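You operate a simulated robot arm through the tools that you are given. There is no shell and no other tool. Be economical: measure what you need, move in short steps, check, and stop when the job is done.

The job below is to be done with a simulated two-armed robot. You get a single attempt, and the scene is never put back.

JOB
Press the yellow loop back into the turntable coil, then the white one.
Fine: wind each loop round to the keeper block of its colour; a block is pulled out before its loop comes up; all blocks end in, the blue one untouched; the knob ends at 4; six moves; no snag.

It is judged by the outcome, as a careful person would: the job done as asked, and still so three seconds after it is handed in. It fails if anything else is knocked over, pushed out of place, dropped, spilled or broken.

ROBOT AND FRAMES
Two 7-joint arms with two-finger parallel grippers on one trunk, hanging from a carriage that runs on a gantry, over the field with the corners [0.302, -1.92], [0.304, 0.38], [-0.976, 0.381], [-0.978, -1.919] (x, y) and turns from -293 to 395 degrees about z. Base frame: it is fixed where the carriage stands at the start and does not move with it; the origin is on the floor, on the carriage's upright axis, x ahead of it, y to its left, z up; the surface under the hand at the start is at about z = 0.85. Units: m, degrees, N and s.
The left shoulder is at the start at [0.04, 0.173, 1.555], the right one opposite. With the tool pointing down near the work surface each hand reaches from about 0.1 to 0.6 m from the robot's upright axis, wherever it stands, measured 20 degrees to its own side. Places, roughly: blue keeper block [0.3, 0.1, 0.9]; turntable coil [0.4, 0.1, 0.9]; white keeper block [0.6, 0.3, 0.9]; winding knob [0.3, 0.5, 0.9]; yellow keeper block [0.6, 0, 0.9]. Payload 3.43 kg a hand.
Tool frame (each hand has its own): the origin (TCP) lies between the finger pads and is the grasp point; the fingertips stand 0.03 m ahead of it; z points along the fingers, y is the line along which they close. The gripper opens to 0.094 m. The fingers are 0.028 m wide and 0.01 m thick; the gripper's body (0.05 by 0.096 m) begins 0.055 m behind the TCP.
Orientation is that of the tool frame in the base frame, as a unit quaternion [w, x, y, z]. With the fingers straight down and closing along the base's y, the tool's x points along the base's -x, its y along +y and its z along -z.

CONTROLS
- The arms move only by the tool move_arm. It takes "left_deltas", "right_deltas" or both (then of equal length, played together; a hand with none holds still); each is text: rows parted by semicolons, each of 6 numbers parted by spaces: the shift along the base's x, y, z in m, then the turn, a rotation vector about the base's x, y, z in degrees. In form: tx ty tz wx wy wz; .... A call has 1 to 12 rows; each row is the pose to reach, as a shift and turn from the pose commanded when the call began. "left_jaw" and "right_jaw" are, for a hand that has rows, the gripper command, from -1 (shut) to 1 (fully open), values between in proportion, set as the call begins (left out, the last holds). Rows are played at 5 a second. More than 0.05 m and 8.6 degrees between two rows, or a gripper value outside its range, and nothing of the call is played. Where a pose cannot be reached the arm comes as near as it can. A force on the tool above 60 N (or 10 N above the force at the start of the call, whichever is more), or a blocked arm, ends the call early, and 0.2 s more pass. Each finger travels about 0.072 m/s and halts on what it meets, pressing with about 36 N; the grip force reading is that of the motor and also rises with nothing between the fingers. The clock runs only during rows and for 0.2 s after the last one: add rows that repeat a pose to give the fingers time. It gives the time, the measured TCP pose, the force on the tool (base axes), the opening and the grip force at its end, in the units of the frame above (readings bear some noise), with the torque about the TCP (base axes, N m) and any sound that the robot's microphone picked up.
- Cameras (640 x 400 px; columns grow to the right, rows downward): "scene" is now at [0.2061, 0.0273, 1.8195]; the picture's right is [0.50, -0.86, 0.00], its down [-0.81, -0.47, -0.36] and it looks along [0.31, 0.18, -0.93] (base axes); focal length 290 px, centre (320, 200). "left" rides on the left gripper at [0.076, -0.014, -0.102] in its tool frame; the picture's right is [0.18, 0.98, 0.00], its down [-0.75, 0.14, -0.64] and it looks along [-0.63, 0.12, 0.77] (tool axes); focal length 243 px, centre (320, 200). "right" rides on the right gripper at [0.076, 0.014, -0.102] in its tool frame; the picture's right is [-0.18, 0.98, 0.00], its down [-0.75, -0.14, -0.64] and it looks along [-0.63, -0.12, 0.77] (tool axes); focal length 243 px, centre (320, 200). There is no depth. A picture from a camera that has moved, and an enlarged one, comes with that camera's place and axes in the base frame and with its lens.
- camera(camera): a new picture of that camera. It takes no simulated time.
- move_column(by): slides the trunk up (or, below 0, down) by that many m; the arms and the scene camera ride with it, the base frame stays. It gives what a move gives, with no picture.
- base_move(legs): drives the robot by 1 to 6 legs, each [ahead, left, turn to the left] in m, m and degrees, along the robot's own axes; the way and the turn of a leg run together, so that a leg with both is an arc; at most 1.5 m and 180 degrees a leg. The arms and the cameras ride along, it lands a little off, and it stops where it bumps. It keeps to its track: a leg is cut to what the track allows. It gives what a move gives.
- turn_head(pan, tilt): turns the head with the scene camera to pan (to the left, within 86 degrees either way) and tilt (down, from -29 to 69), counted from straight ahead of the robot. It gives what a move gives.
- inspect(camera, box): a new picture of the part [left, top, right, bottom] of that camera's present view, enlarged. It takes no simulated time.
- job_done(): hands the job in; it is judged then, once.

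Go step by step. Nothing tells you exact positions but the pictures and the camera data: compare them with the known pose of the tool, close in by small moves and look again before you grip or let go. The budget is 120 turns and 108 pictures, counting those below and the enlarged ones. Unless the task says otherwise, let go and move clear before handing in.

The tools are called as name(argument=value, ...) on one line, values as JSON. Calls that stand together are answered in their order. move_arm: Moves the arms, as the interface text tells. Its arguments: {"type":"object","properties":{"left_deltas":{"type":"string"},"left_jaw":{"type":"number"},"right_deltas":{"type":"string"},"right_jaw":{"type":"number"}},"required":[]} The other tools are called the same way: move_column (by) slides the trunk up or down; base_move (legs) drives the base; turn_head (pan, tilt) turns the head that bears the scene camera; camera (camera) takes a picture; inspect (camera, box) takes an enlarged picture of a part of a camera's view; job_done () hands the job in.

At the start:

```text
clock: 0.0
left_tcp_pos: [0.2923, 0.3606, 1.1844]
left_tcp_rot: [0.0, 0.0, 1.0, 0.0]
left_wrist_force: [-0.5, 0.6, -0.2]
left_wrist_torque: [0.03, 0.04, 0.02]
left_width: 0.094
left_gripper_force: 0.0
right_tcp_pos: [0.4631, 0.0052, 1.18]
right_tcp_rot: [0.0, 0.001, 1.0, 0.0]
right_wrist_force: [0.0, 0.0, -0.4]
right_wrist_torque: [0.04, -0.02, 0.01]
right_width: 0.0941
right_gripper_force: 0.0
trunk travel left (down, up): [-0.708, 0.073]
robot x, y, heading: [0.0027, 0.0022, -0.0]
head pan, tilt: [30.2, 68.8]
```

scene: 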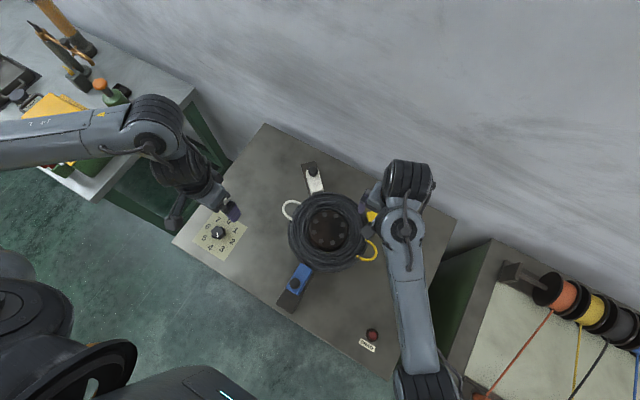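
right: 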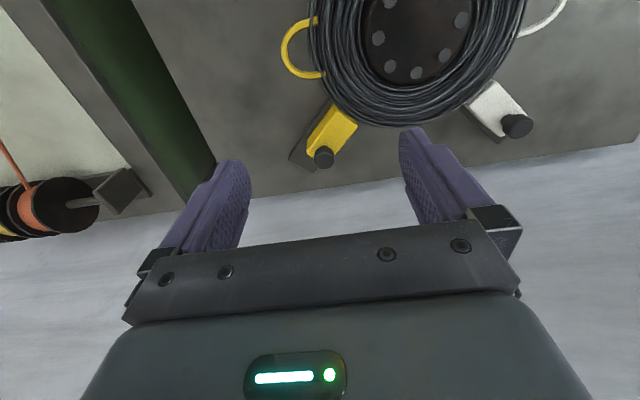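
left: 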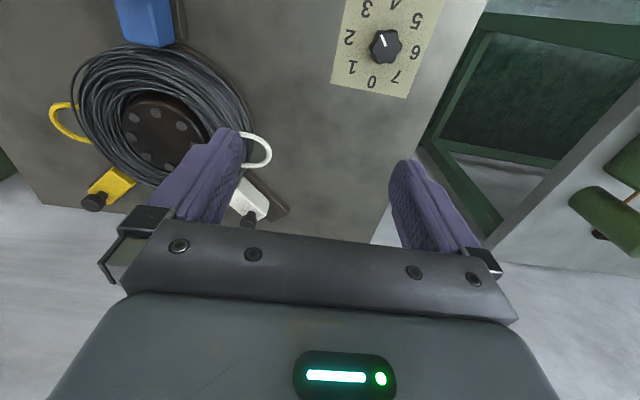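

I see the turntable coil with a yellow and a white loop sticking out, three keeper blocks and a knob dial numbered 0–7. First I take enlarged views to read the knob and the geometry.

inspect(camera="scene", box=[260, 140, 420, 320])

inspect(camera="scene", box=[170, 190, 270, 270])

inspect(camera="left", box=[0, 0, 480, 230])

inspect(camera="right", box=[240, 0, 600, 200])

```text
2.22 times, centred on (340, 230) of scene
camera zoom: at [0.2061, 0.0273, 1.8195], right [0.5, -0.86, 0.0], down [-0.81, -0.47, -0.36], along [0.31, 0.18, -0.93], focal length 645 px, centre (276, 133)
```

zoom: 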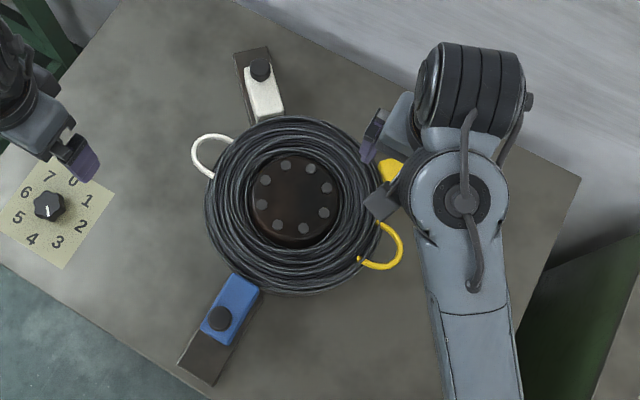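

```text
5.00 times, centred on (220, 230) of scene
camera zoom: at [0.2061, 0.0273, 1.8195], right [0.5, -0.86, 0.0], down [-0.81, -0.47, -0.36], along [0.31, 0.18, -0.93], focal length 1451 px, centre (820, 50)
```

zoom: 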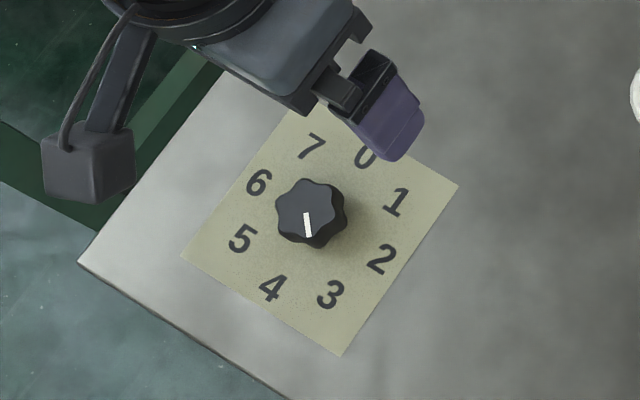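

```text
1.33 times, centred on (240, 115) of left
camera zoom: at [0.2153, 0.3457, 1.2884], right [-0.18, 0.98, 0.0], down [0.75, 0.14, 0.64], along [0.63, 0.12, -0.77], focal length 324 px, centre (427, 313)
```

zoom: 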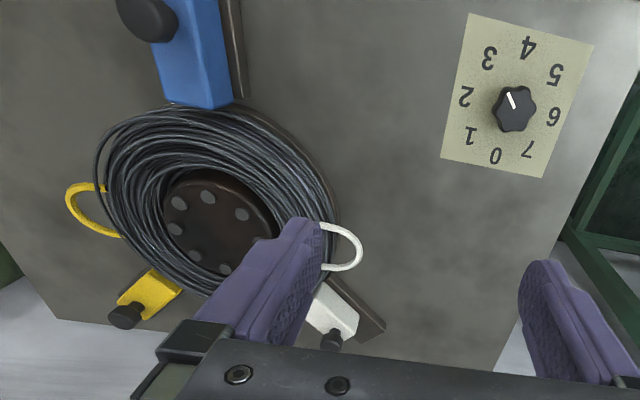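

```text
1.78 times, centred on (420, 100) of right
camera zoom: at [0.3875, 0.0188, 1.2815], right [0.18, 0.98, 0.0], down [0.75, -0.14, 0.64], along [0.63, -0.12, -0.77], focal length 431 px, centre (142, 378)
```

zoom: 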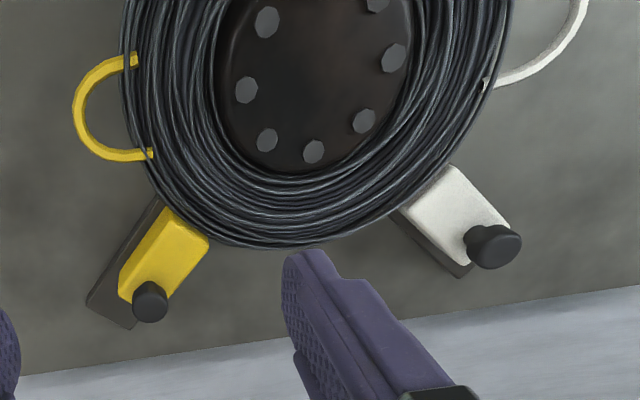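

Knob points to 3; coil centre is about (0.43, 0.126), with yellow loop at −85°, its block at −42°, white loop at 88°, its block at 45°. That suggests knob 3→2 for yellow, then 2→4 for white. I'll check the red button label and look at details.

inspect(camera="scene", box=[340, 310, 400, 360])

inspect(camera="right", box=[260, 80, 400, 180])

inspect(camera="left", box=[320, 0, 450, 110])

inspect(camera="scene", box=[290, 150, 340, 200])

```text
8.00 times, centred on (370, 335) of scene
camera zoom: at [0.2061, 0.0273, 1.8195], right [0.5, -0.86, 0.0], down [-0.81, -0.47, -0.36], along [0.31, 0.18, -0.93], focal length 2322 px, centre (-80, -880)
```

zoom: 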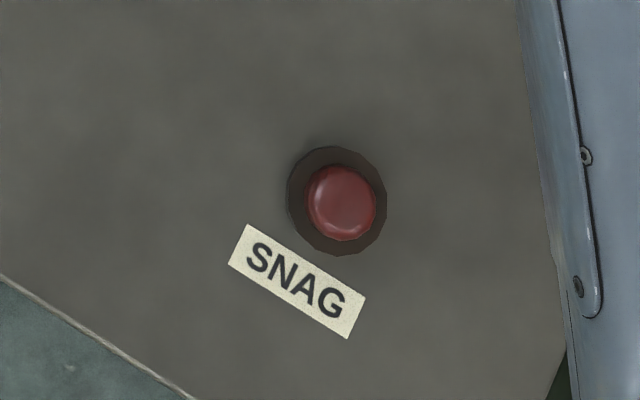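

```text
4.00 times, centred on (330, 130) of right
camera zoom: at [0.3875, 0.0188, 1.2815], right [0.18, 0.98, 0.0], down [0.75, -0.14, 0.64], along [0.63, -0.12, -0.77], focal length 970 px, centre (280, 480)
```

zoom: 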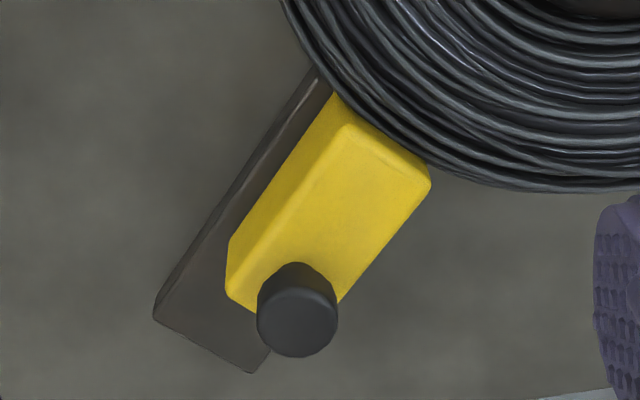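

```text
3.64 times, centred on (385, 55) of left
camera zoom: at [0.2153, 0.3457, 1.2884], right [-0.18, 0.98, 0.0], down [0.75, 0.14, 0.64], along [0.63, 0.12, -0.77], focal length 882 px, centre (84, 727)
```

zoom: 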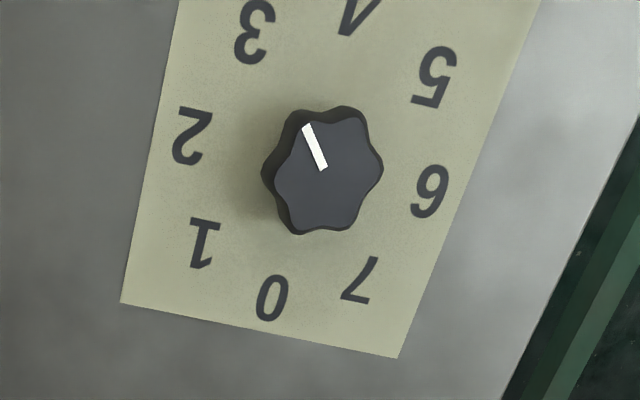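

```text
8.00 times, centred on (315, 175) of scene
camera zoom: at [0.2061, 0.0273, 1.8195], right [0.5, -0.86, 0.0], down [-0.81, -0.47, -0.36], along [0.31, 0.18, -0.93], focal length 2322 px, centre (360, 400)
```

zoom: 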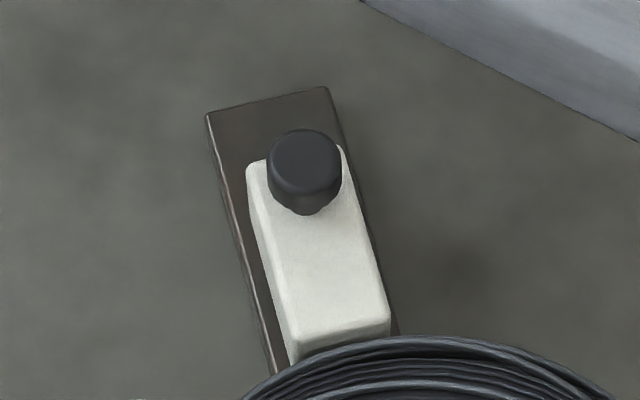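

The pegs' tops come out near z≈0.95: white (0.578, 0.270), yellow (0.579, −0.011). I'll drive slightly ahead for reach, then bring the right hand over the yellow peg turned −45°.

base_move(legs=[[0.08, 0, 0]])

```text
clock: 1.1
left_tcp_pos: [0.3706, 0.3602, 1.1855]
left_tcp_rot: [0.0, 0.0, 1.0, 0.0]
left_wrist_force: [-0.5, 0.5, 1.0]
left_wrist_torque: [0.01, 0.0, -0.01]
left_width: 0.094
left_gripper_force: 0.1
right_tcp_pos: [0.5424, 0.0049, 1.179]
right_tcp_rot: [0.001, 0.0, 1.0, 0.0]
right_wrist_force: [0.0, -0.5, -0.6]
right_wrist_torque: [0.0, -0.02, 0.0]
right_width: 0.0941
right_gripper_force: 0.0
trunk travel left (down, up): [-0.708, 0.073]
robot x, y, heading: [0.0788, 0.0008, -0.1]
head pan, tilt: [30.2, 68.8]
```

The carriage moved cleanly. Now turning and lowering the right hand to z≈1.04 above the yellow peg.

move_arm(right_deltas="0.006 -0.003 -0.02 0 0 -7.5; 0.012 -0.005 -0.045 0 0 -15; 0.018 -0.008 -0.07 0 0 -22.5; 0.024 -0.011 -0.095 0 0 -30; 0.03 -0.013 -0.12 0 0 -37.5; 0.037 -0.016 -0.14 0 0 -45; 0.037 -0.016 -0.14 0 0 -45", right_jaw=0.3)

camera(camera="right")

camera(camera="left")

camera(camera="scene")

```text
clock: 2.6
left_tcp_pos: [0.37, 0.3598, 1.1865]
left_tcp_rot: [0.0, 0.0, 1.0, 0.001]
left_wrist_force: [-0.3, 0.0, -0.5]
left_wrist_torque: [0.02, -0.03, 0.01]
left_width: 0.094
left_gripper_force: 0.0
right_tcp_pos: [0.5783, -0.0127, 1.038]
right_tcp_rot: [0.0, 0.384, 0.923, -0.001]
right_wrist_force: [0.4, 0.0, -0.4]
right_wrist_torque: [-0.04, -0.01, -0.02]
right_width: 0.0609
right_gripper_force: 0.1
trunk travel left (down, up): [-0.708, 0.073]
robot x, y, heading: [0.082, 0.0003, 0.1]
head pan, tilt: [30.2, 68.8]
```

```text
96 pictures are left
camera right: at [0.5348, 0.0517, 1.1405], right [0.83, 0.56, 0.0], down [0.43, -0.63, 0.64], along [0.36, -0.53, -0.77], focal length 243 px, centre (320, 200)
```

right: 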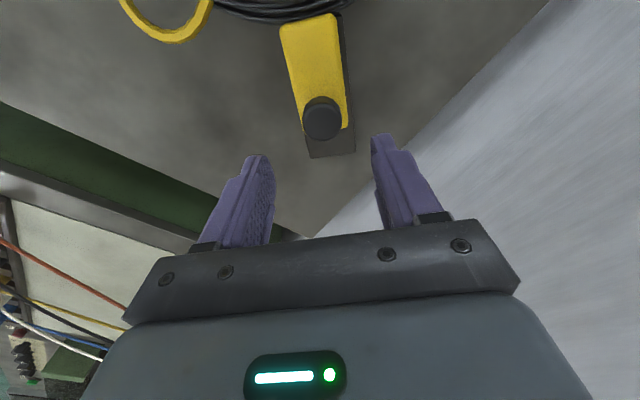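

```text
95 pictures are left
camera left: at [0.2938, 0.3456, 1.2884], right [-0.18, 0.98, 0.0], down [0.75, 0.14, 0.64], along [0.63, 0.12, -0.77], focal length 243 px, centre (320, 200)
```

left: 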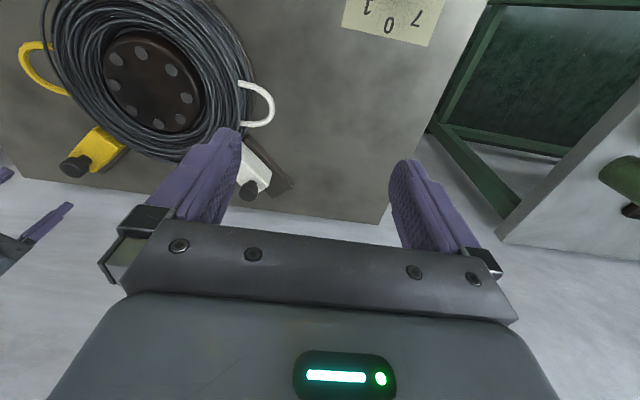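

```text
94 pictures are left
camera scene: at [0.2846, 0.0272, 1.8195], right [0.5, -0.86, 0.0], down [-0.81, -0.47, -0.36], along [0.31, 0.18, -0.93], focal length 290 px, centre (320, 200)
```

scene: 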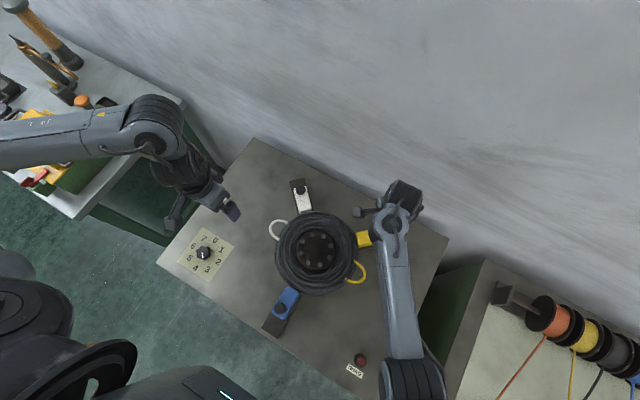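

The yellow peg top triangulates again to (0.579, −0.011, 0.949), rail direction −45°. Descending over it with the fingers straddling.

move_arm(right_deltas="0 0.001 -0.03 0 0 0; 0 0.001 -0.06 0 0 0; 0 0.001 -0.08 0 0 0; 0 0.001 -0.08 0 0 0", right_jaw=0.3)

camera(camera="right")

```text
clock: 3.2
left_tcp_pos: [0.3686, 0.3593, 1.1843]
left_tcp_rot: [-0.001, 0.001, 1.0, -0.001]
left_wrist_force: [-0.1, 1.0, -0.2]
left_wrist_torque: [-0.01, -0.09, 0.0]
left_width: 0.0941
left_gripper_force: 0.0
right_tcp_pos: [0.5905, -0.0424, 0.9869]
right_tcp_rot: [0.017, 0.389, 0.921, -0.014]
right_wrist_force: [-0.9, 0.3, 0.5]
right_wrist_torque: [0.01, 0.03, -0.01]
right_width: 0.0617
right_gripper_force: 0.6
trunk travel left (down, up): [-0.708, 0.073]
robot x, y, heading: [0.0744, 0.001, -0.0]
head pan, tilt: [30.2, 68.8]
stopped in row 2 (right hand): the force on the tool passed its limit at 81 N (the readings are from after the stop); the commanded pose is now the measured one
```

```text
93 pictures are left
camera right: at [0.5452, 0.0259, 1.0857], right [0.83, 0.55, -0.01], down [0.41, -0.61, 0.68], along [0.37, -0.57, -0.74], focal length 243 px, centre (320, 200)
```

right: 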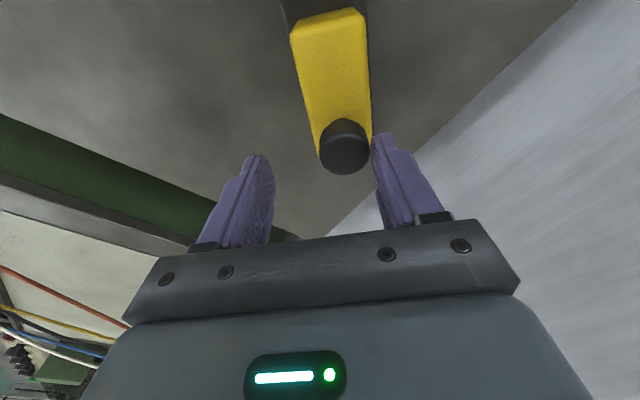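

The hand met something and the peg seems to have slid outward about 3 cm. I look before doing anything else.

inspect(camera="scene", box=[250, 160, 460, 320])

inspect(camera="left", box=[0, 0, 300, 220])

```text
2.50 times, centred on (355, 240) of scene
camera zoom: at [0.284, 0.0272, 1.819], right [0.5, -0.86, 0.0], down [-0.81, -0.47, -0.36], along [0.31, 0.18, -0.93], focal length 726 px, centre (232, 100)
```

zoom: 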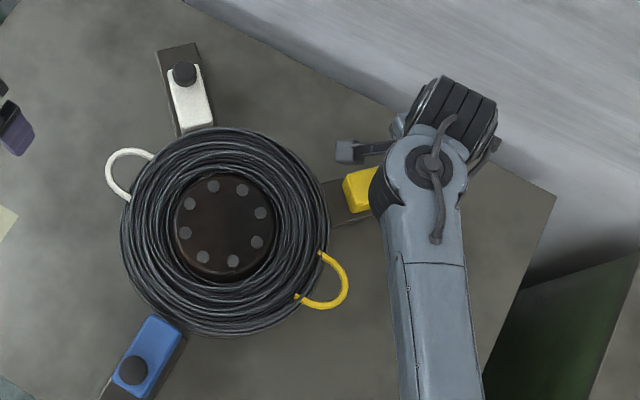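

```text
1.82 times, centred on (150, 110) of left
camera zoom: at [0.2927, 0.3457, 1.2879], right [-0.18, 0.98, 0.0], down [0.75, 0.14, 0.64], along [0.63, 0.12, -0.77], focal length 441 px, centre (629, 364)
```

zoom: 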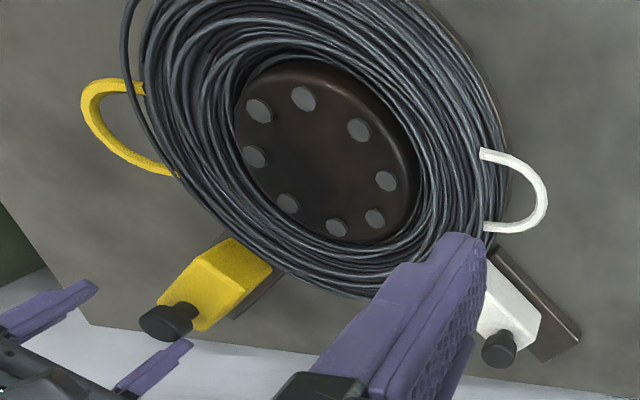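

The block has slid about 3 cm out along its rail, and my hand is off-centre by ~1.5 cm and slightly tilted. I raise, re-level, and look again to recentre.

move_arm(right_deltas="0 0 0.03 1 0.6 0.4; 0.005 0.005 0.06 2.2 1.2 0.8; 0.010 0.011 0.06 2.2 1.2 0.8; 0.010 0.011 0.06 2.2 1.2 0.8", right_jaw=0.7)

camera(camera="right")

inspect(camera="scene", box=[250, 160, 460, 320])

```text
clock: 4.2
left_tcp_pos: [0.3703, 0.3605, 1.1855]
left_tcp_rot: [0.0, 0.0, 1.0, 0.0]
left_wrist_force: [-0.4, 0.1, -0.2]
left_wrist_torque: [-0.01, -0.02, 0.03]
left_width: 0.094
left_gripper_force: 0.0
right_tcp_pos: [0.6002, -0.0305, 1.0486]
right_tcp_rot: [0.0, 0.383, 0.924, -0.001]
right_wrist_force: [0.9, 0.4, 0.7]
right_wrist_torque: [0.0, -0.01, -0.01]
right_width: 0.0799
right_gripper_force: 0.1
trunk travel left (down, up): [-0.708, 0.073]
robot x, y, heading: [0.0765, 0.0007, 0.3]
head pan, tilt: [30.2, 68.8]
```

```text
90 pictures are left
camera right: at [0.5565, 0.0326, 1.1499], right [0.83, 0.56, 0.0], down [0.43, -0.63, 0.64], along [0.36, -0.53, -0.77], focal length 243 px, centre (320, 200)
```

right: 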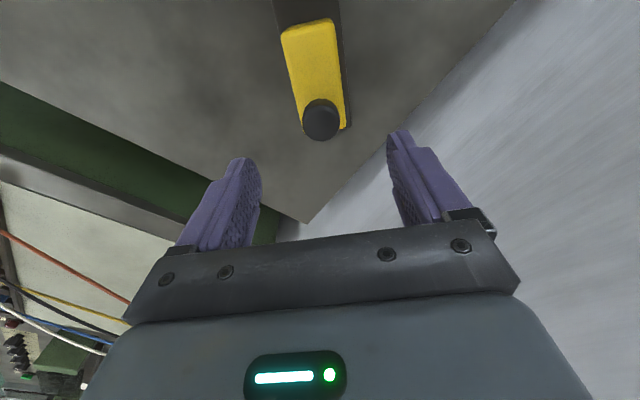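

```text
2.50 times, centred on (355, 240) of scene
camera zoom: at [0.2842, 0.0271, 1.8195], right [0.5, -0.86, 0.0], down [-0.81, -0.47, -0.36], along [0.31, 0.18, -0.93], focal length 726 px, centre (232, 100)
```

zoom: 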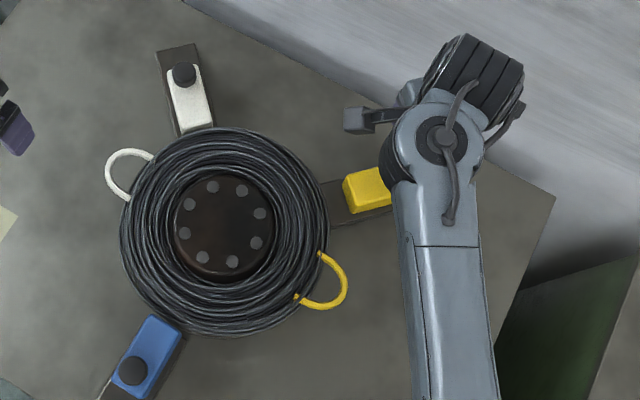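

The block looks nearly at its rail end. I enlarge the view to judge whether there is travel left.

inspect(camera="right", box=[260, 0, 380, 150])

inspect(camera="left", box=[20, 80, 160, 200])

```text
2.67 times, centred on (320, 75) of right
camera zoom: at [0.5565, 0.0326, 1.1499], right [0.83, 0.56, 0.0], down [0.43, -0.63, 0.64], along [0.36, -0.53, -0.77], focal length 647 px, centre (320, 533)
```

zoom: 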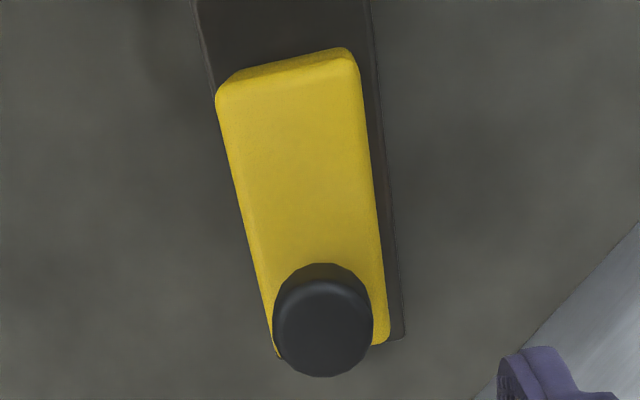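

```text
3.33 times, centred on (90, 140) of left
camera zoom: at [0.2933, 0.3456, 1.2884], right [-0.18, 0.98, 0.0], down [0.75, 0.14, 0.64], along [0.63, 0.12, -0.77], focal length 809 px, centre (1087, 400)
```

zoom: 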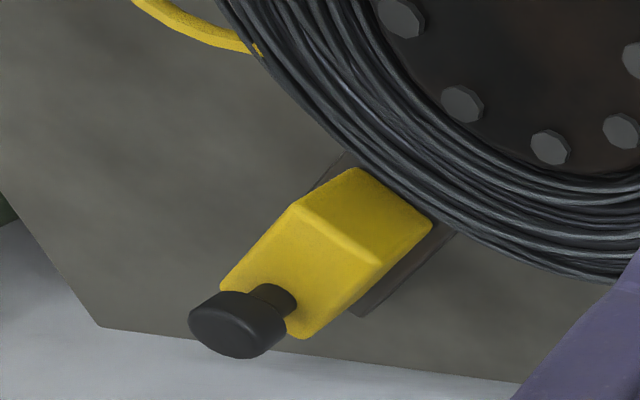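

Triangulating again from both hand cameras gives the cap top at (0.602, −0.032, 0.949). I descend slowly in small steps, wide open, to grip it and pull to its stop.

move_arm(right_deltas="0.001 -0.002 -0.01 0 0 0; 0.001 -0.002 -0.02 0 0 0; 0.001 -0.002 -0.03 0 0 0; 0.001 -0.002 -0.04 0 0 0; 0.001 -0.002 -0.05 0 0 0; 0.001 -0.002 -0.05 0 0 0", right_jaw=0.7)

camera(camera="right")

```text
clock: 5.6
left_tcp_pos: [0.3708, 0.3608, 1.185]
left_tcp_rot: [0.0, 0.0, 1.0, 0.0]
left_wrist_force: [-0.4, 0.5, -0.4]
left_wrist_torque: [-0.01, 0.03, -0.01]
left_width: 0.0941
left_gripper_force: 0.0
right_tcp_pos: [0.6032, -0.0443, 0.9947]
right_tcp_rot: [0.003, 0.385, 0.923, -0.008]
right_wrist_force: [0.0, -0.7, 0.6]
right_wrist_torque: [-0.01, 0.0, 0.05]
right_width: 0.08
right_gripper_force: 0.0
trunk travel left (down, up): [-0.708, 0.073]
robot x, y, heading: [0.0742, -0.0026, -0.0]
head pan, tilt: [30.2, 68.8]
```

```text
86 pictures are left
camera right: at [0.5596, 0.0213, 1.0955], right [0.83, 0.56, -0.01], down [0.43, -0.62, 0.65], along [0.36, -0.55, -0.76], focal length 243 px, centre (320, 200)
```

right: 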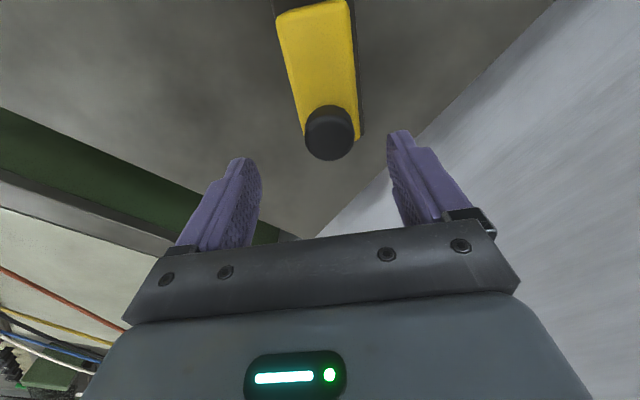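

The arm didn't collide here; it just can't follow kinematically lower down (it strays in y). I raise it to where it is accurate and use the trunk column to descend instead.

move_arm(right_deltas="0 0 0.02 0 0 0; 0 0 0.04 0 0 0; 0 0 0.055 0 0 0; 0 0 0.055 0 0 0", right_jaw=0.7)

move_column(by=-0.05)

camera(camera="right")

```text
clock: 6.6
left_tcp_pos: [0.3689, 0.3595, 1.1843]
left_tcp_rot: [0.0, 0.0, 1.0, 0.0]
left_wrist_force: [1.0, 0.4, 0.1]
left_wrist_torque: [0.0, 0.0, -0.03]
left_width: 0.0942
left_gripper_force: 0.1
right_tcp_pos: [0.6021, -0.034, 1.0529]
right_tcp_rot: [-0.001, 0.382, 0.924, -0.002]
right_wrist_force: [-0.1, -1.0, 0.4]
right_wrist_torque: [0.01, 0.0, 0.0]
right_width: 0.08
right_gripper_force: 0.1
trunk travel left (down, up): [-0.708, 0.073]
robot x, y, heading: [0.0784, 0.0013, -0.0]
head pan, tilt: [30.2, 68.8]
```

```text
clock: 7.6
left_tcp_pos: [0.3696, 0.3607, 1.1359]
left_tcp_rot: [0.0, 0.0, 1.0, 0.0]
left_wrist_force: [-0.5, -0.9, -0.7]
left_wrist_torque: [0.02, 0.02, 0.02]
left_width: 0.0937
left_gripper_force: 0.2
right_tcp_pos: [0.6002, -0.0336, 1.0029]
right_tcp_rot: [0.001, 0.383, 0.924, -0.002]
right_wrist_force: [0.3, -0.1, -0.2]
right_wrist_torque: [0.01, -0.04, 0.0]
right_width: 0.08
right_gripper_force: 0.1
trunk travel left (down, up): [-0.658, 0.123]
robot x, y, heading: [0.0789, 0.0039, -0.1]
head pan, tilt: [30.2, 68.8]
```

```text
85 pictures are left
camera right: at [0.5579, 0.0302, 1.1047], right [0.83, 0.56, 0.0], down [0.43, -0.63, 0.64], along [0.36, -0.53, -0.77], focal length 243 px, centre (320, 200)
```

right: 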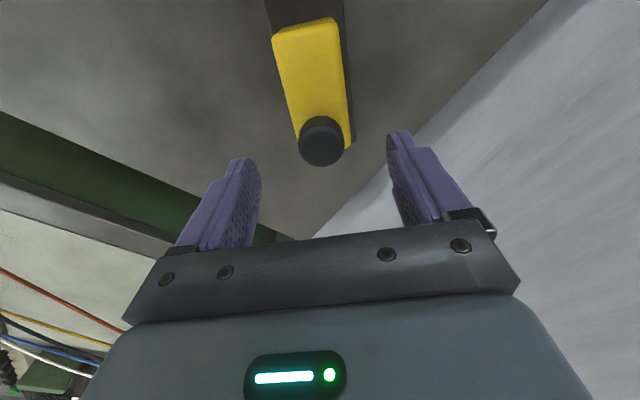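

The column descends truly vertical and the peg is centred. Lowering a further 5 cm.

move_column(by=-0.053)

camera(camera="right")

inspect(camera="left", box=[0, 80, 160, 220])

```text
clock: 8.5
left_tcp_pos: [0.37, 0.3595, 1.0825]
left_tcp_rot: [0.0, 0.0, 1.0, 0.0]
left_wrist_force: [-0.3, -0.5, 0.1]
left_wrist_torque: [-0.01, -0.03, -0.04]
left_width: 0.0939
left_gripper_force: 0.0
right_tcp_pos: [0.6002, -0.0326, 0.9495]
right_tcp_rot: [0.0, 0.383, 0.924, -0.001]
right_wrist_force: [-0.2, 0.3, -0.3]
right_wrist_torque: [-0.01, -0.04, -0.02]
right_width: 0.0797
right_gripper_force: 0.1
trunk travel left (down, up): [-0.605, 0.176]
robot x, y, heading: [0.0745, -0.0017, 0.2]
head pan, tilt: [30.2, 68.8]
```

```text
84 pictures are left
camera right: at [0.5579, 0.0303, 1.0517], right [0.83, 0.56, 0.0], down [0.43, -0.63, 0.64], along [0.36, -0.53, -0.77], focal length 243 px, centre (320, 200)
```

right: 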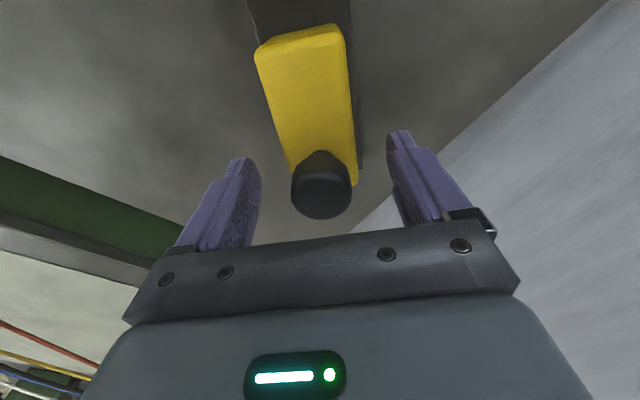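

```text
2.86 times, centred on (80, 150) of left
camera zoom: at [0.2935, 0.3457, 1.1855], right [-0.18, 0.98, 0.0], down [0.75, 0.14, 0.64], along [0.63, 0.12, -0.77], focal length 693 px, centre (1006, 343)
```

zoom: 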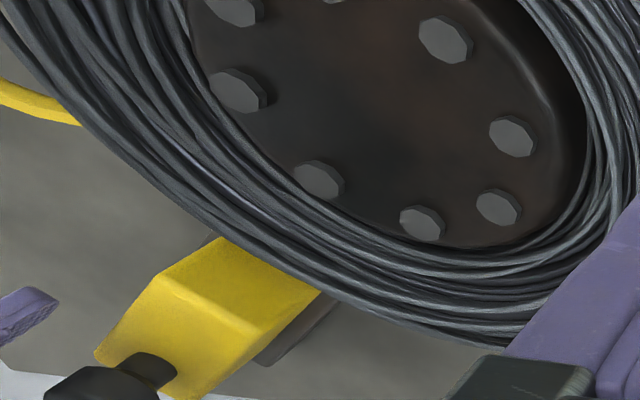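

TCP is at the cap top and centred. Closing the jaw on the cap.

move_arm(right_deltas="0 0 0 0 0 0; 0 0 0 0 0 0; 0 0 0 0 0 0; 0 0 0 0 0 0", right_jaw=-1)

camera(camera="right")

```text
clock: 9.5
left_tcp_pos: [0.3708, 0.3618, 1.0825]
left_tcp_rot: [0.0, 0.0, 1.0, 0.001]
left_wrist_force: [-0.1, 0.1, -0.5]
left_wrist_torque: [0.02, 0.0, 0.0]
left_width: 0.0939
left_gripper_force: 0.0
right_tcp_pos: [0.6022, -0.0334, 0.9504]
right_tcp_rot: [0.0, 0.383, 0.924, -0.002]
right_wrist_force: [3.5, 2.7, -1.7]
right_wrist_torque: [0.03, -0.19, -0.12]
right_width: 0.0439
right_gripper_force: 44.9
trunk travel left (down, up): [-0.605, 0.176]
robot x, y, heading: [0.078, -0.0001, 0.1]
head pan, tilt: [30.2, 68.8]
```

```text
82 pictures are left
camera right: at [0.5582, 0.0308, 1.0518], right [0.83, 0.56, 0.0], down [0.43, -0.63, 0.64], along [0.36, -0.53, -0.77], focal length 243 px, centre (320, 200)
```

right: 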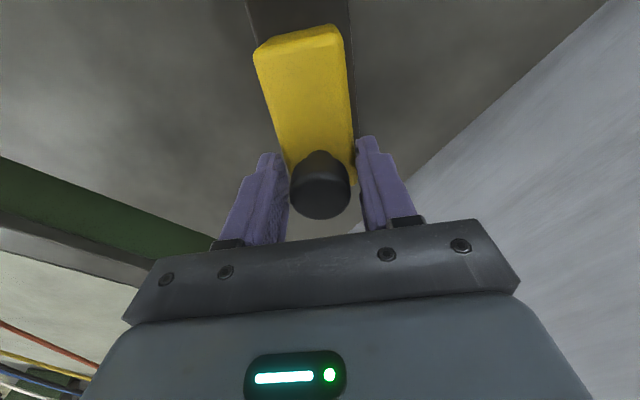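

The tips hold the block's sides (0.044 m wide). Now I pull gently outward along −45° to find the stop.

move_arm(right_deltas="0.003 -0.003 0 0 0 0; 0.006 -0.006 0 0 0 0; 0.009 -0.009 0 0 0 0; 0.012 -0.012 0 0 0 0; 0.015 -0.015 0 0 0 0; 0.015 -0.015 0 0 0 0")

camera(camera="right")

inspect(camera="scene", box=[250, 160, 460, 380])

```text
clock: 10.9
left_tcp_pos: [0.3691, 0.3618, 1.0831]
left_tcp_rot: [-0.001, 0.0, 1.0, 0.001]
left_wrist_force: [0.3, 0.3, -0.2]
left_wrist_torque: [0.02, -0.01, 0.01]
left_width: 0.094
left_gripper_force: 0.2
right_tcp_pos: [0.6139, -0.0438, 0.9501]
right_tcp_rot: [-0.002, 0.382, 0.924, -0.001]
right_wrist_force: [-18.3, 10.8, 22.2]
right_wrist_torque: [0.05, 0.29, -0.88]
right_width: 0.0433
right_gripper_force: 45.5
trunk travel left (down, up): [-0.605, 0.176]
robot x, y, heading: [0.077, 0.0032, -0.2]
head pan, tilt: [30.2, 68.8]
```

```text
81 pictures are left
camera right: at [0.5707, 0.0185, 1.0522], right [0.82, 0.57, 0.0], down [0.44, -0.63, 0.64], along [0.36, -0.53, -0.77], focal length 243 px, centre (320, 200)
```

right: 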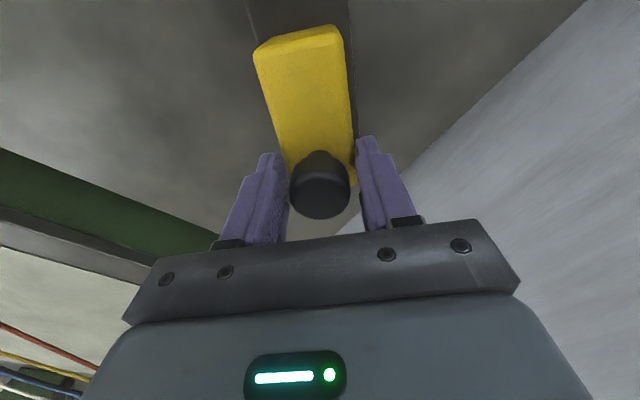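

```text
1.82 times, centred on (355, 270) of scene
camera zoom: at [0.2832, 0.0281, 1.7165], right [0.5, -0.86, 0.0], down [-0.81, -0.47, -0.36], along [0.31, 0.18, -0.93], focal length 528 px, centre (256, 73)
```

zoom: 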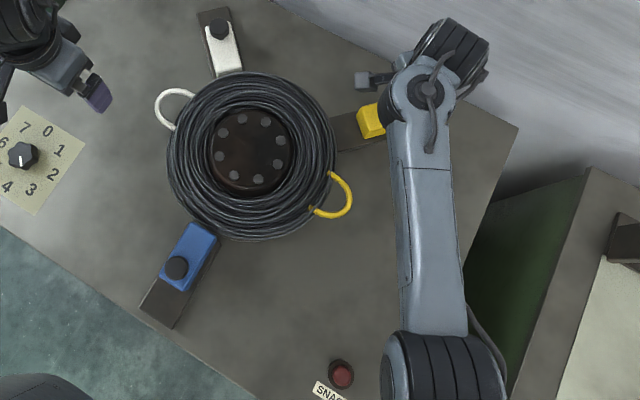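

It moved 16 mm and now resists with ~21 N, likely at the stop. A few more millimetres to confirm.

move_arm(right_deltas="0.002 -0.002 0 0 0 0; 0.004 -0.004 0 0 0 0; 0.004 -0.004 0 0 0 0")

camera(camera="right")

```text
clock: 11.7
left_tcp_pos: [0.3662, 0.3638, 1.0827]
left_tcp_rot: [-0.002, 0.0, 1.0, 0.002]
left_wrist_force: [0.0, -0.9, -0.2]
left_wrist_torque: [-0.01, -0.02, 0.01]
left_width: 0.0942
left_gripper_force: 0.0
right_tcp_pos: [0.6157, -0.0462, 0.9491]
right_tcp_rot: [-0.004, 0.382, 0.924, -0.002]
right_wrist_force: [-24.2, 20.4, 18.4]
right_wrist_torque: [0.32, 0.44, -0.88]
right_width: 0.044
right_gripper_force: 45.0
trunk travel left (down, up): [-0.605, 0.176]
robot x, y, heading: [0.0789, 0.0008, 0.1]
head pan, tilt: [30.2, 68.8]
```

```text
79 pictures are left
camera right: at [0.5729, 0.0164, 1.0503], right [0.82, 0.57, -0.01], down [0.44, -0.63, 0.64], along [0.36, -0.53, -0.77], focal length 243 px, centre (320, 200)
```

right: 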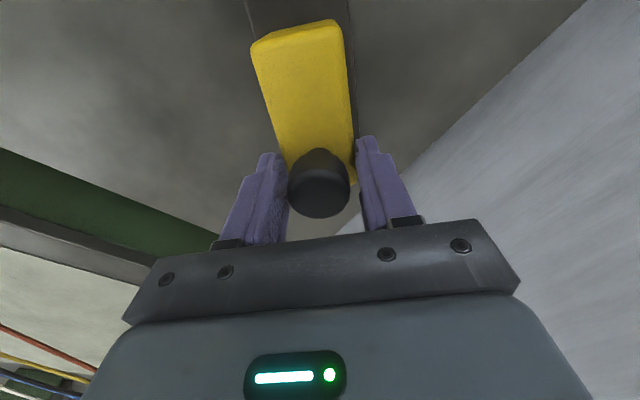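

The stop is confirmed: the block is fully out (radius travel ≈47 mm). I relax the pull while keeping hold, and move the left hand above the knob, yawed to its flats.

move_arm(right_deltas="-0.003 0.003 0 0 0 0; -0.005 0.005 0 0 0 0; -0.005 0.005 0 0 0 0; -0.005 0.005 0 0 0 0; -0.005 0.005 0 0 0 0; -0.005 0.005 0 0 0 0", left_deltas="-0.023 0.017 -0.012 0 0 -4; -0.046 0.034 -0.025 0 0 -8; -0.07 0.05 -0.035 0 0 -12; -0.095 0.068 -0.045 0 0 -16; -0.116 0.087 -0.05 0 0 -19; -0.116 0.087 -0.05 0 0 -19", left_jaw=0.7)

camera(camera="left")

camera(camera="scene")

```text
clock: 13.1
left_tcp_pos: [0.2541, 0.4492, 1.0339]
left_tcp_rot: [-0.001, 0.166, 0.986, 0.001]
left_wrist_force: [-0.3, 0.1, 0.2]
left_wrist_torque: [0.03, -0.02, -0.03]
left_width: 0.08
left_gripper_force: 0.2
right_tcp_pos: [0.615, -0.0464, 0.9474]
right_tcp_rot: [0.0, 0.383, 0.924, -0.002]
right_wrist_force: [13.6, 10.5, -37.1]
right_wrist_torque: [0.34, -0.47, 0.06]
right_width: 0.0441
right_gripper_force: 44.8
trunk travel left (down, up): [-0.605, 0.176]
robot x, y, heading: [0.0801, -0.0005, 0.1]
head pan, tilt: [30.2, 68.8]
```

```text
78 pictures are left
camera left: at [0.1768, 0.4608, 1.1365], right [0.15, 0.99, 0.0], down [0.76, -0.11, 0.64], along [0.63, -0.09, -0.77], focal length 243 px, centre (320, 200)
```

left: 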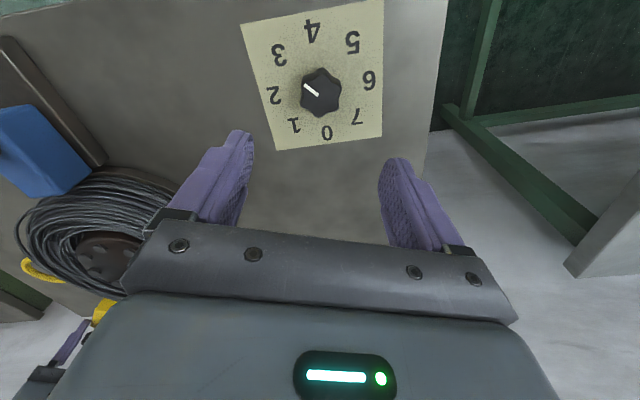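

```text
77 pictures are left
camera scene: at [0.2842, 0.0281, 1.7163], right [0.5, -0.86, 0.0], down [-0.81, -0.47, -0.36], along [0.31, 0.18, -0.93], focal length 290 px, centre (320, 200)
```

scene: 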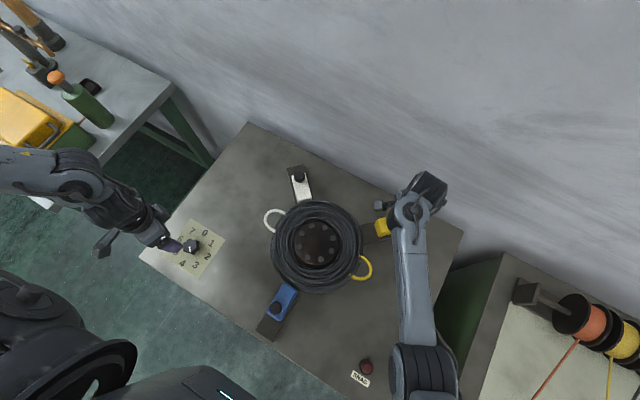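

The left hand is over the knob. I release the right grip to relieve stress on the block, and zoom on the knob.

move_arm(right_deltas="0 0 0 0 0 0; 0 0 0 0 0 0; 0 0 0 0 0 0", right_jaw=0.3)

inspect(camera="left", box=[230, 0, 410, 150])

camera(camera="right")

```text
clock: 13.9
left_tcp_pos: [0.2542, 0.4462, 1.0329]
left_tcp_rot: [-0.001, 0.165, 0.986, 0.0]
left_wrist_force: [0.4, -0.2, 0.0]
left_wrist_torque: [0.0, 0.01, 0.0]
left_width: 0.0798
left_gripper_force: 0.1
right_tcp_pos: [0.6156, -0.0479, 0.9515]
right_tcp_rot: [0.0, 0.382, 0.924, -0.002]
right_wrist_force: [-0.7, -0.2, 0.1]
right_wrist_torque: [-0.01, -0.02, -0.02]
right_width: 0.061
right_gripper_force: 0.1
trunk travel left (down, up): [-0.605, 0.176]
robot x, y, heading: [0.0802, 0.0011, -0.1]
head pan, tilt: [30.2, 68.8]
```

```text
2.67 times, centred on (320, 75) of left
camera zoom: at [0.1771, 0.4586, 1.136], right [0.15, 0.99, 0.0], down [0.76, -0.11, 0.64], along [0.63, -0.09, -0.77], focal length 647 px, centre (320, 533)
```

zoom: 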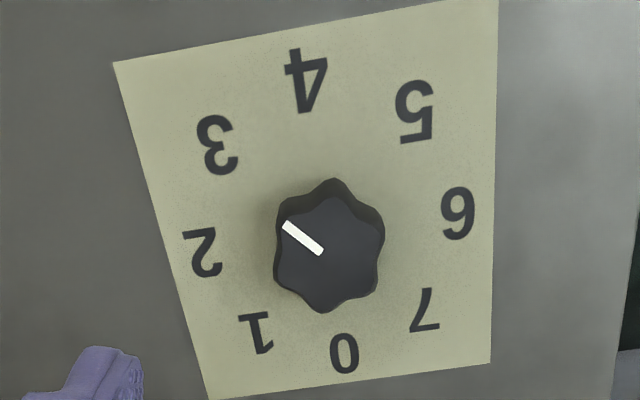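

```text
75 pictures are left
camera right: at [0.5721, 0.016, 1.052], right [0.83, 0.56, 0.0], down [0.43, -0.63, 0.64], along [0.36, -0.53, -0.77], focal length 243 px, centre (320, 200)
```

right: 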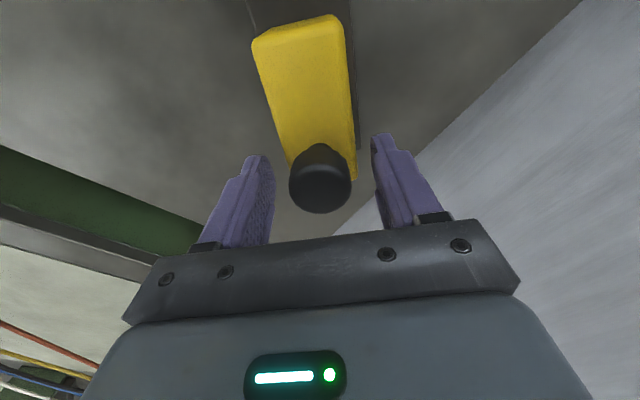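

The knob's flats line up with my closing axis; knob centre ≈ (0.253, 0.451). I shift 4 mm and descend stepwise.

move_arm(left_deltas="0 0.004 -0.02 0 0 0; 0 0.004 -0.04 0 0 0; 0 0.004 -0.06 0 0 0; 0 0.004 -0.08 0 0 0; 0 0.004 -0.1 0 0 0; 0 0.004 -0.1 0 0 0", left_jaw=0.7)

camera(camera="left")

```text
clock: 15.3
left_tcp_pos: [0.2535, 0.4508, 0.9324]
left_tcp_rot: [0.0, 0.165, 0.986, 0.0]
left_wrist_force: [0.1, -0.4, 0.7]
left_wrist_torque: [-0.01, -0.02, -0.01]
left_width: 0.0798
left_gripper_force: 0.0
right_tcp_pos: [0.6158, -0.0482, 0.9487]
right_tcp_rot: [0.0, 0.383, 0.924, -0.002]
right_wrist_force: [0.2, 0.7, 0.4]
right_wrist_torque: [-0.03, 0.0, -0.01]
right_width: 0.0615
right_gripper_force: 0.1
trunk travel left (down, up): [-0.605, 0.176]
robot x, y, heading: [0.0819, -0.0037, 0.0]
head pan, tilt: [30.2, 68.8]
```

```text
74 pictures are left
camera left: at [0.1773, 0.4622, 1.0354], right [0.15, 0.99, 0.0], down [0.76, -0.11, 0.64], along [0.63, -0.09, -0.77], focal length 243 px, centre (320, 200)
```

left: 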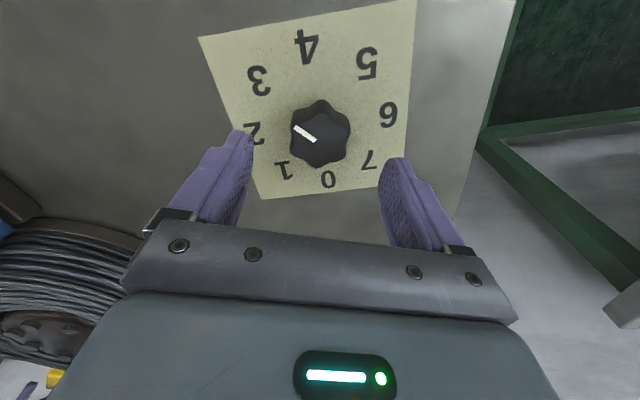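

Knob top ≈ z 0.867, centre x ≈ 0.255. Descending to TCP z≈0.89, then checking.

move_arm(left_deltas="0.001 0 -0.01 0 0 0; 0.001 0 -0.02 0 0 0; 0.001 0 -0.03 0 0 0; 0.001 0 -0.04 0 0 0; 0.001 0 -0.044 0 0 0; 0.001 0 -0.044 0 0 0")

camera(camera="left")

```text
clock: 16.7
left_tcp_pos: [0.2547, 0.4517, 0.8896]
left_tcp_rot: [0.0, 0.165, 0.986, 0.0]
left_wrist_force: [-0.4, 0.9, -0.2]
left_wrist_torque: [0.01, -0.01, -0.03]
left_width: 0.08
left_gripper_force: 0.1
right_tcp_pos: [0.6146, -0.047, 0.9504]
right_tcp_rot: [-0.001, 0.383, 0.924, -0.001]
right_wrist_force: [0.6, -0.1, -0.5]
right_wrist_torque: [-0.02, -0.01, 0.0]
right_width: 0.0613
right_gripper_force: 0.1
trunk travel left (down, up): [-0.605, 0.176]
robot x, y, heading: [0.0773, 0.0035, -0.1]
head pan, tilt: [30.2, 68.8]
```

```text
73 pictures are left
camera left: at [0.1778, 0.4623, 0.9914], right [0.15, 0.99, 0.0], down [0.76, -0.11, 0.64], along [0.63, -0.09, -0.77], focal length 243 px, centre (320, 200)
```

left: 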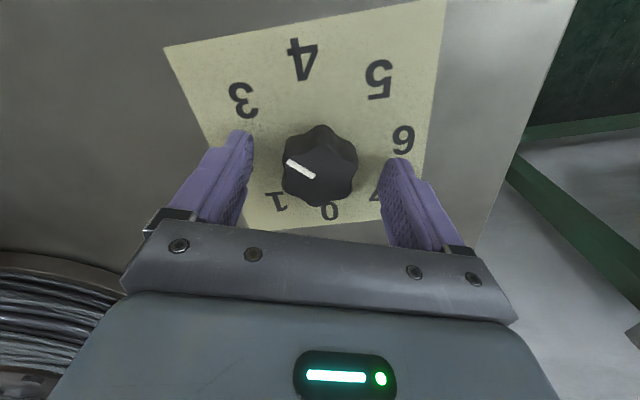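

Fingers straddle the knob, tips about 9 mm below its top. Down 4 mm more and close.

move_arm(left_deltas="0 0 -0.002 0 0 0; 0 0 -0.004 0 0 0; 0 0 -0.004 0 0 0")

move_arm(left_deltas="0 0 0 0 0 0; 0 0 0 0 0 0; 0 0 0 0 0 0; 0 0 0 0 0 0", left_jaw=-1)

camera(camera="left")

```text
clock: 17.5
left_tcp_pos: [0.2542, 0.4508, 0.8847]
left_tcp_rot: [0.001, 0.165, 0.986, 0.0]
left_wrist_force: [-0.2, -0.2, -0.8]
left_wrist_torque: [0.0, 0.0, 0.0]
left_width: 0.0797
left_gripper_force: 0.1
right_tcp_pos: [0.6158, -0.0477, 0.9506]
right_tcp_rot: [0.001, 0.383, 0.924, -0.002]
right_wrist_force: [0.0, 0.5, 0.5]
right_wrist_torque: [-0.03, 0.01, 0.03]
right_width: 0.061
right_gripper_force: 0.1
trunk travel left (down, up): [-0.605, 0.176]
robot x, y, heading: [0.0762, -0.0042, 0.1]
head pan, tilt: [30.2, 68.8]
```

```text
clock: 18.5
left_tcp_pos: [0.255, 0.4496, 0.8846]
left_tcp_rot: [0.001, 0.166, 0.986, 0.0]
left_wrist_force: [-1.2, -3.0, 2.1]
left_wrist_torque: [0.09, -0.07, -0.01]
left_width: 0.0418
left_gripper_force: 44.8
right_tcp_pos: [0.6137, -0.0492, 0.9491]
right_tcp_rot: [0.001, 0.383, 0.924, -0.002]
right_wrist_force: [-0.4, 0.5, 0.2]
right_wrist_torque: [0.02, -0.03, 0.01]
right_width: 0.0612
right_gripper_force: 0.1
trunk travel left (down, up): [-0.605, 0.176]
robot x, y, heading: [0.0796, 0.0018, -0.0]
head pan, tilt: [30.2, 68.8]
```

```text
72 pictures are left
camera left: at [0.1776, 0.4616, 0.9876], right [0.15, 0.99, 0.0], down [0.76, -0.11, 0.64], along [0.63, -0.09, -0.77], focal length 243 px, centre (320, 200)
```

left: 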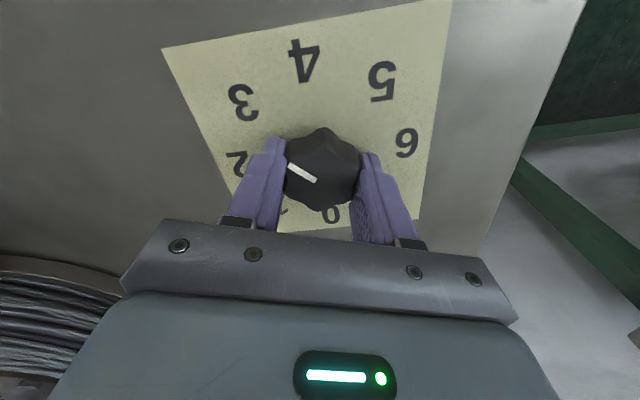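

Knob is held firmly (0.042 m). A small 12° counter-clockwise test turn toward 2, watching the coil's sense of rotation.

move_arm(left_deltas="0 0 0 0 0 4; 0 0 0 0 0 8; 0 0 0 0 0 12; 0 0 0 0 0 12")

inspect(camera="scene", box=[150, 150, 450, 390])

```text
clock: 19.5
left_tcp_pos: [0.2547, 0.4511, 0.8846]
left_tcp_rot: [0.0, 0.061, 0.998, 0.0]
left_wrist_force: [-1.8, -4.9, 11.6]
left_wrist_torque: [0.37, 0.1, 0.01]
left_width: 0.0418
left_gripper_force: 45.2
right_tcp_pos: [0.6156, -0.0477, 0.9501]
right_tcp_rot: [0.001, 0.383, 0.924, -0.002]
right_wrist_force: [-0.3, 0.0, -0.7]
right_wrist_torque: [-0.06, 0.02, 0.0]
right_width: 0.0611
right_gripper_force: 0.0
trunk travel left (down, up): [-0.605, 0.176]
robot x, y, heading: [0.079, -0.0047, -0.0]
head pan, tilt: [30.2, 68.8]
```

```text
1.67 times, centred on (300, 270) of scene
camera zoom: at [0.2842, 0.027, 1.7166], right [0.5, -0.86, 0.0], down [-0.81, -0.47, -0.36], along [0.31, 0.18, -0.93], focal length 484 px, centre (353, 83)
```

zoom: 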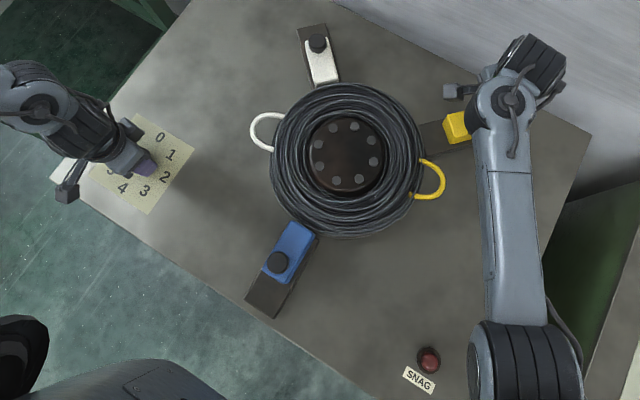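

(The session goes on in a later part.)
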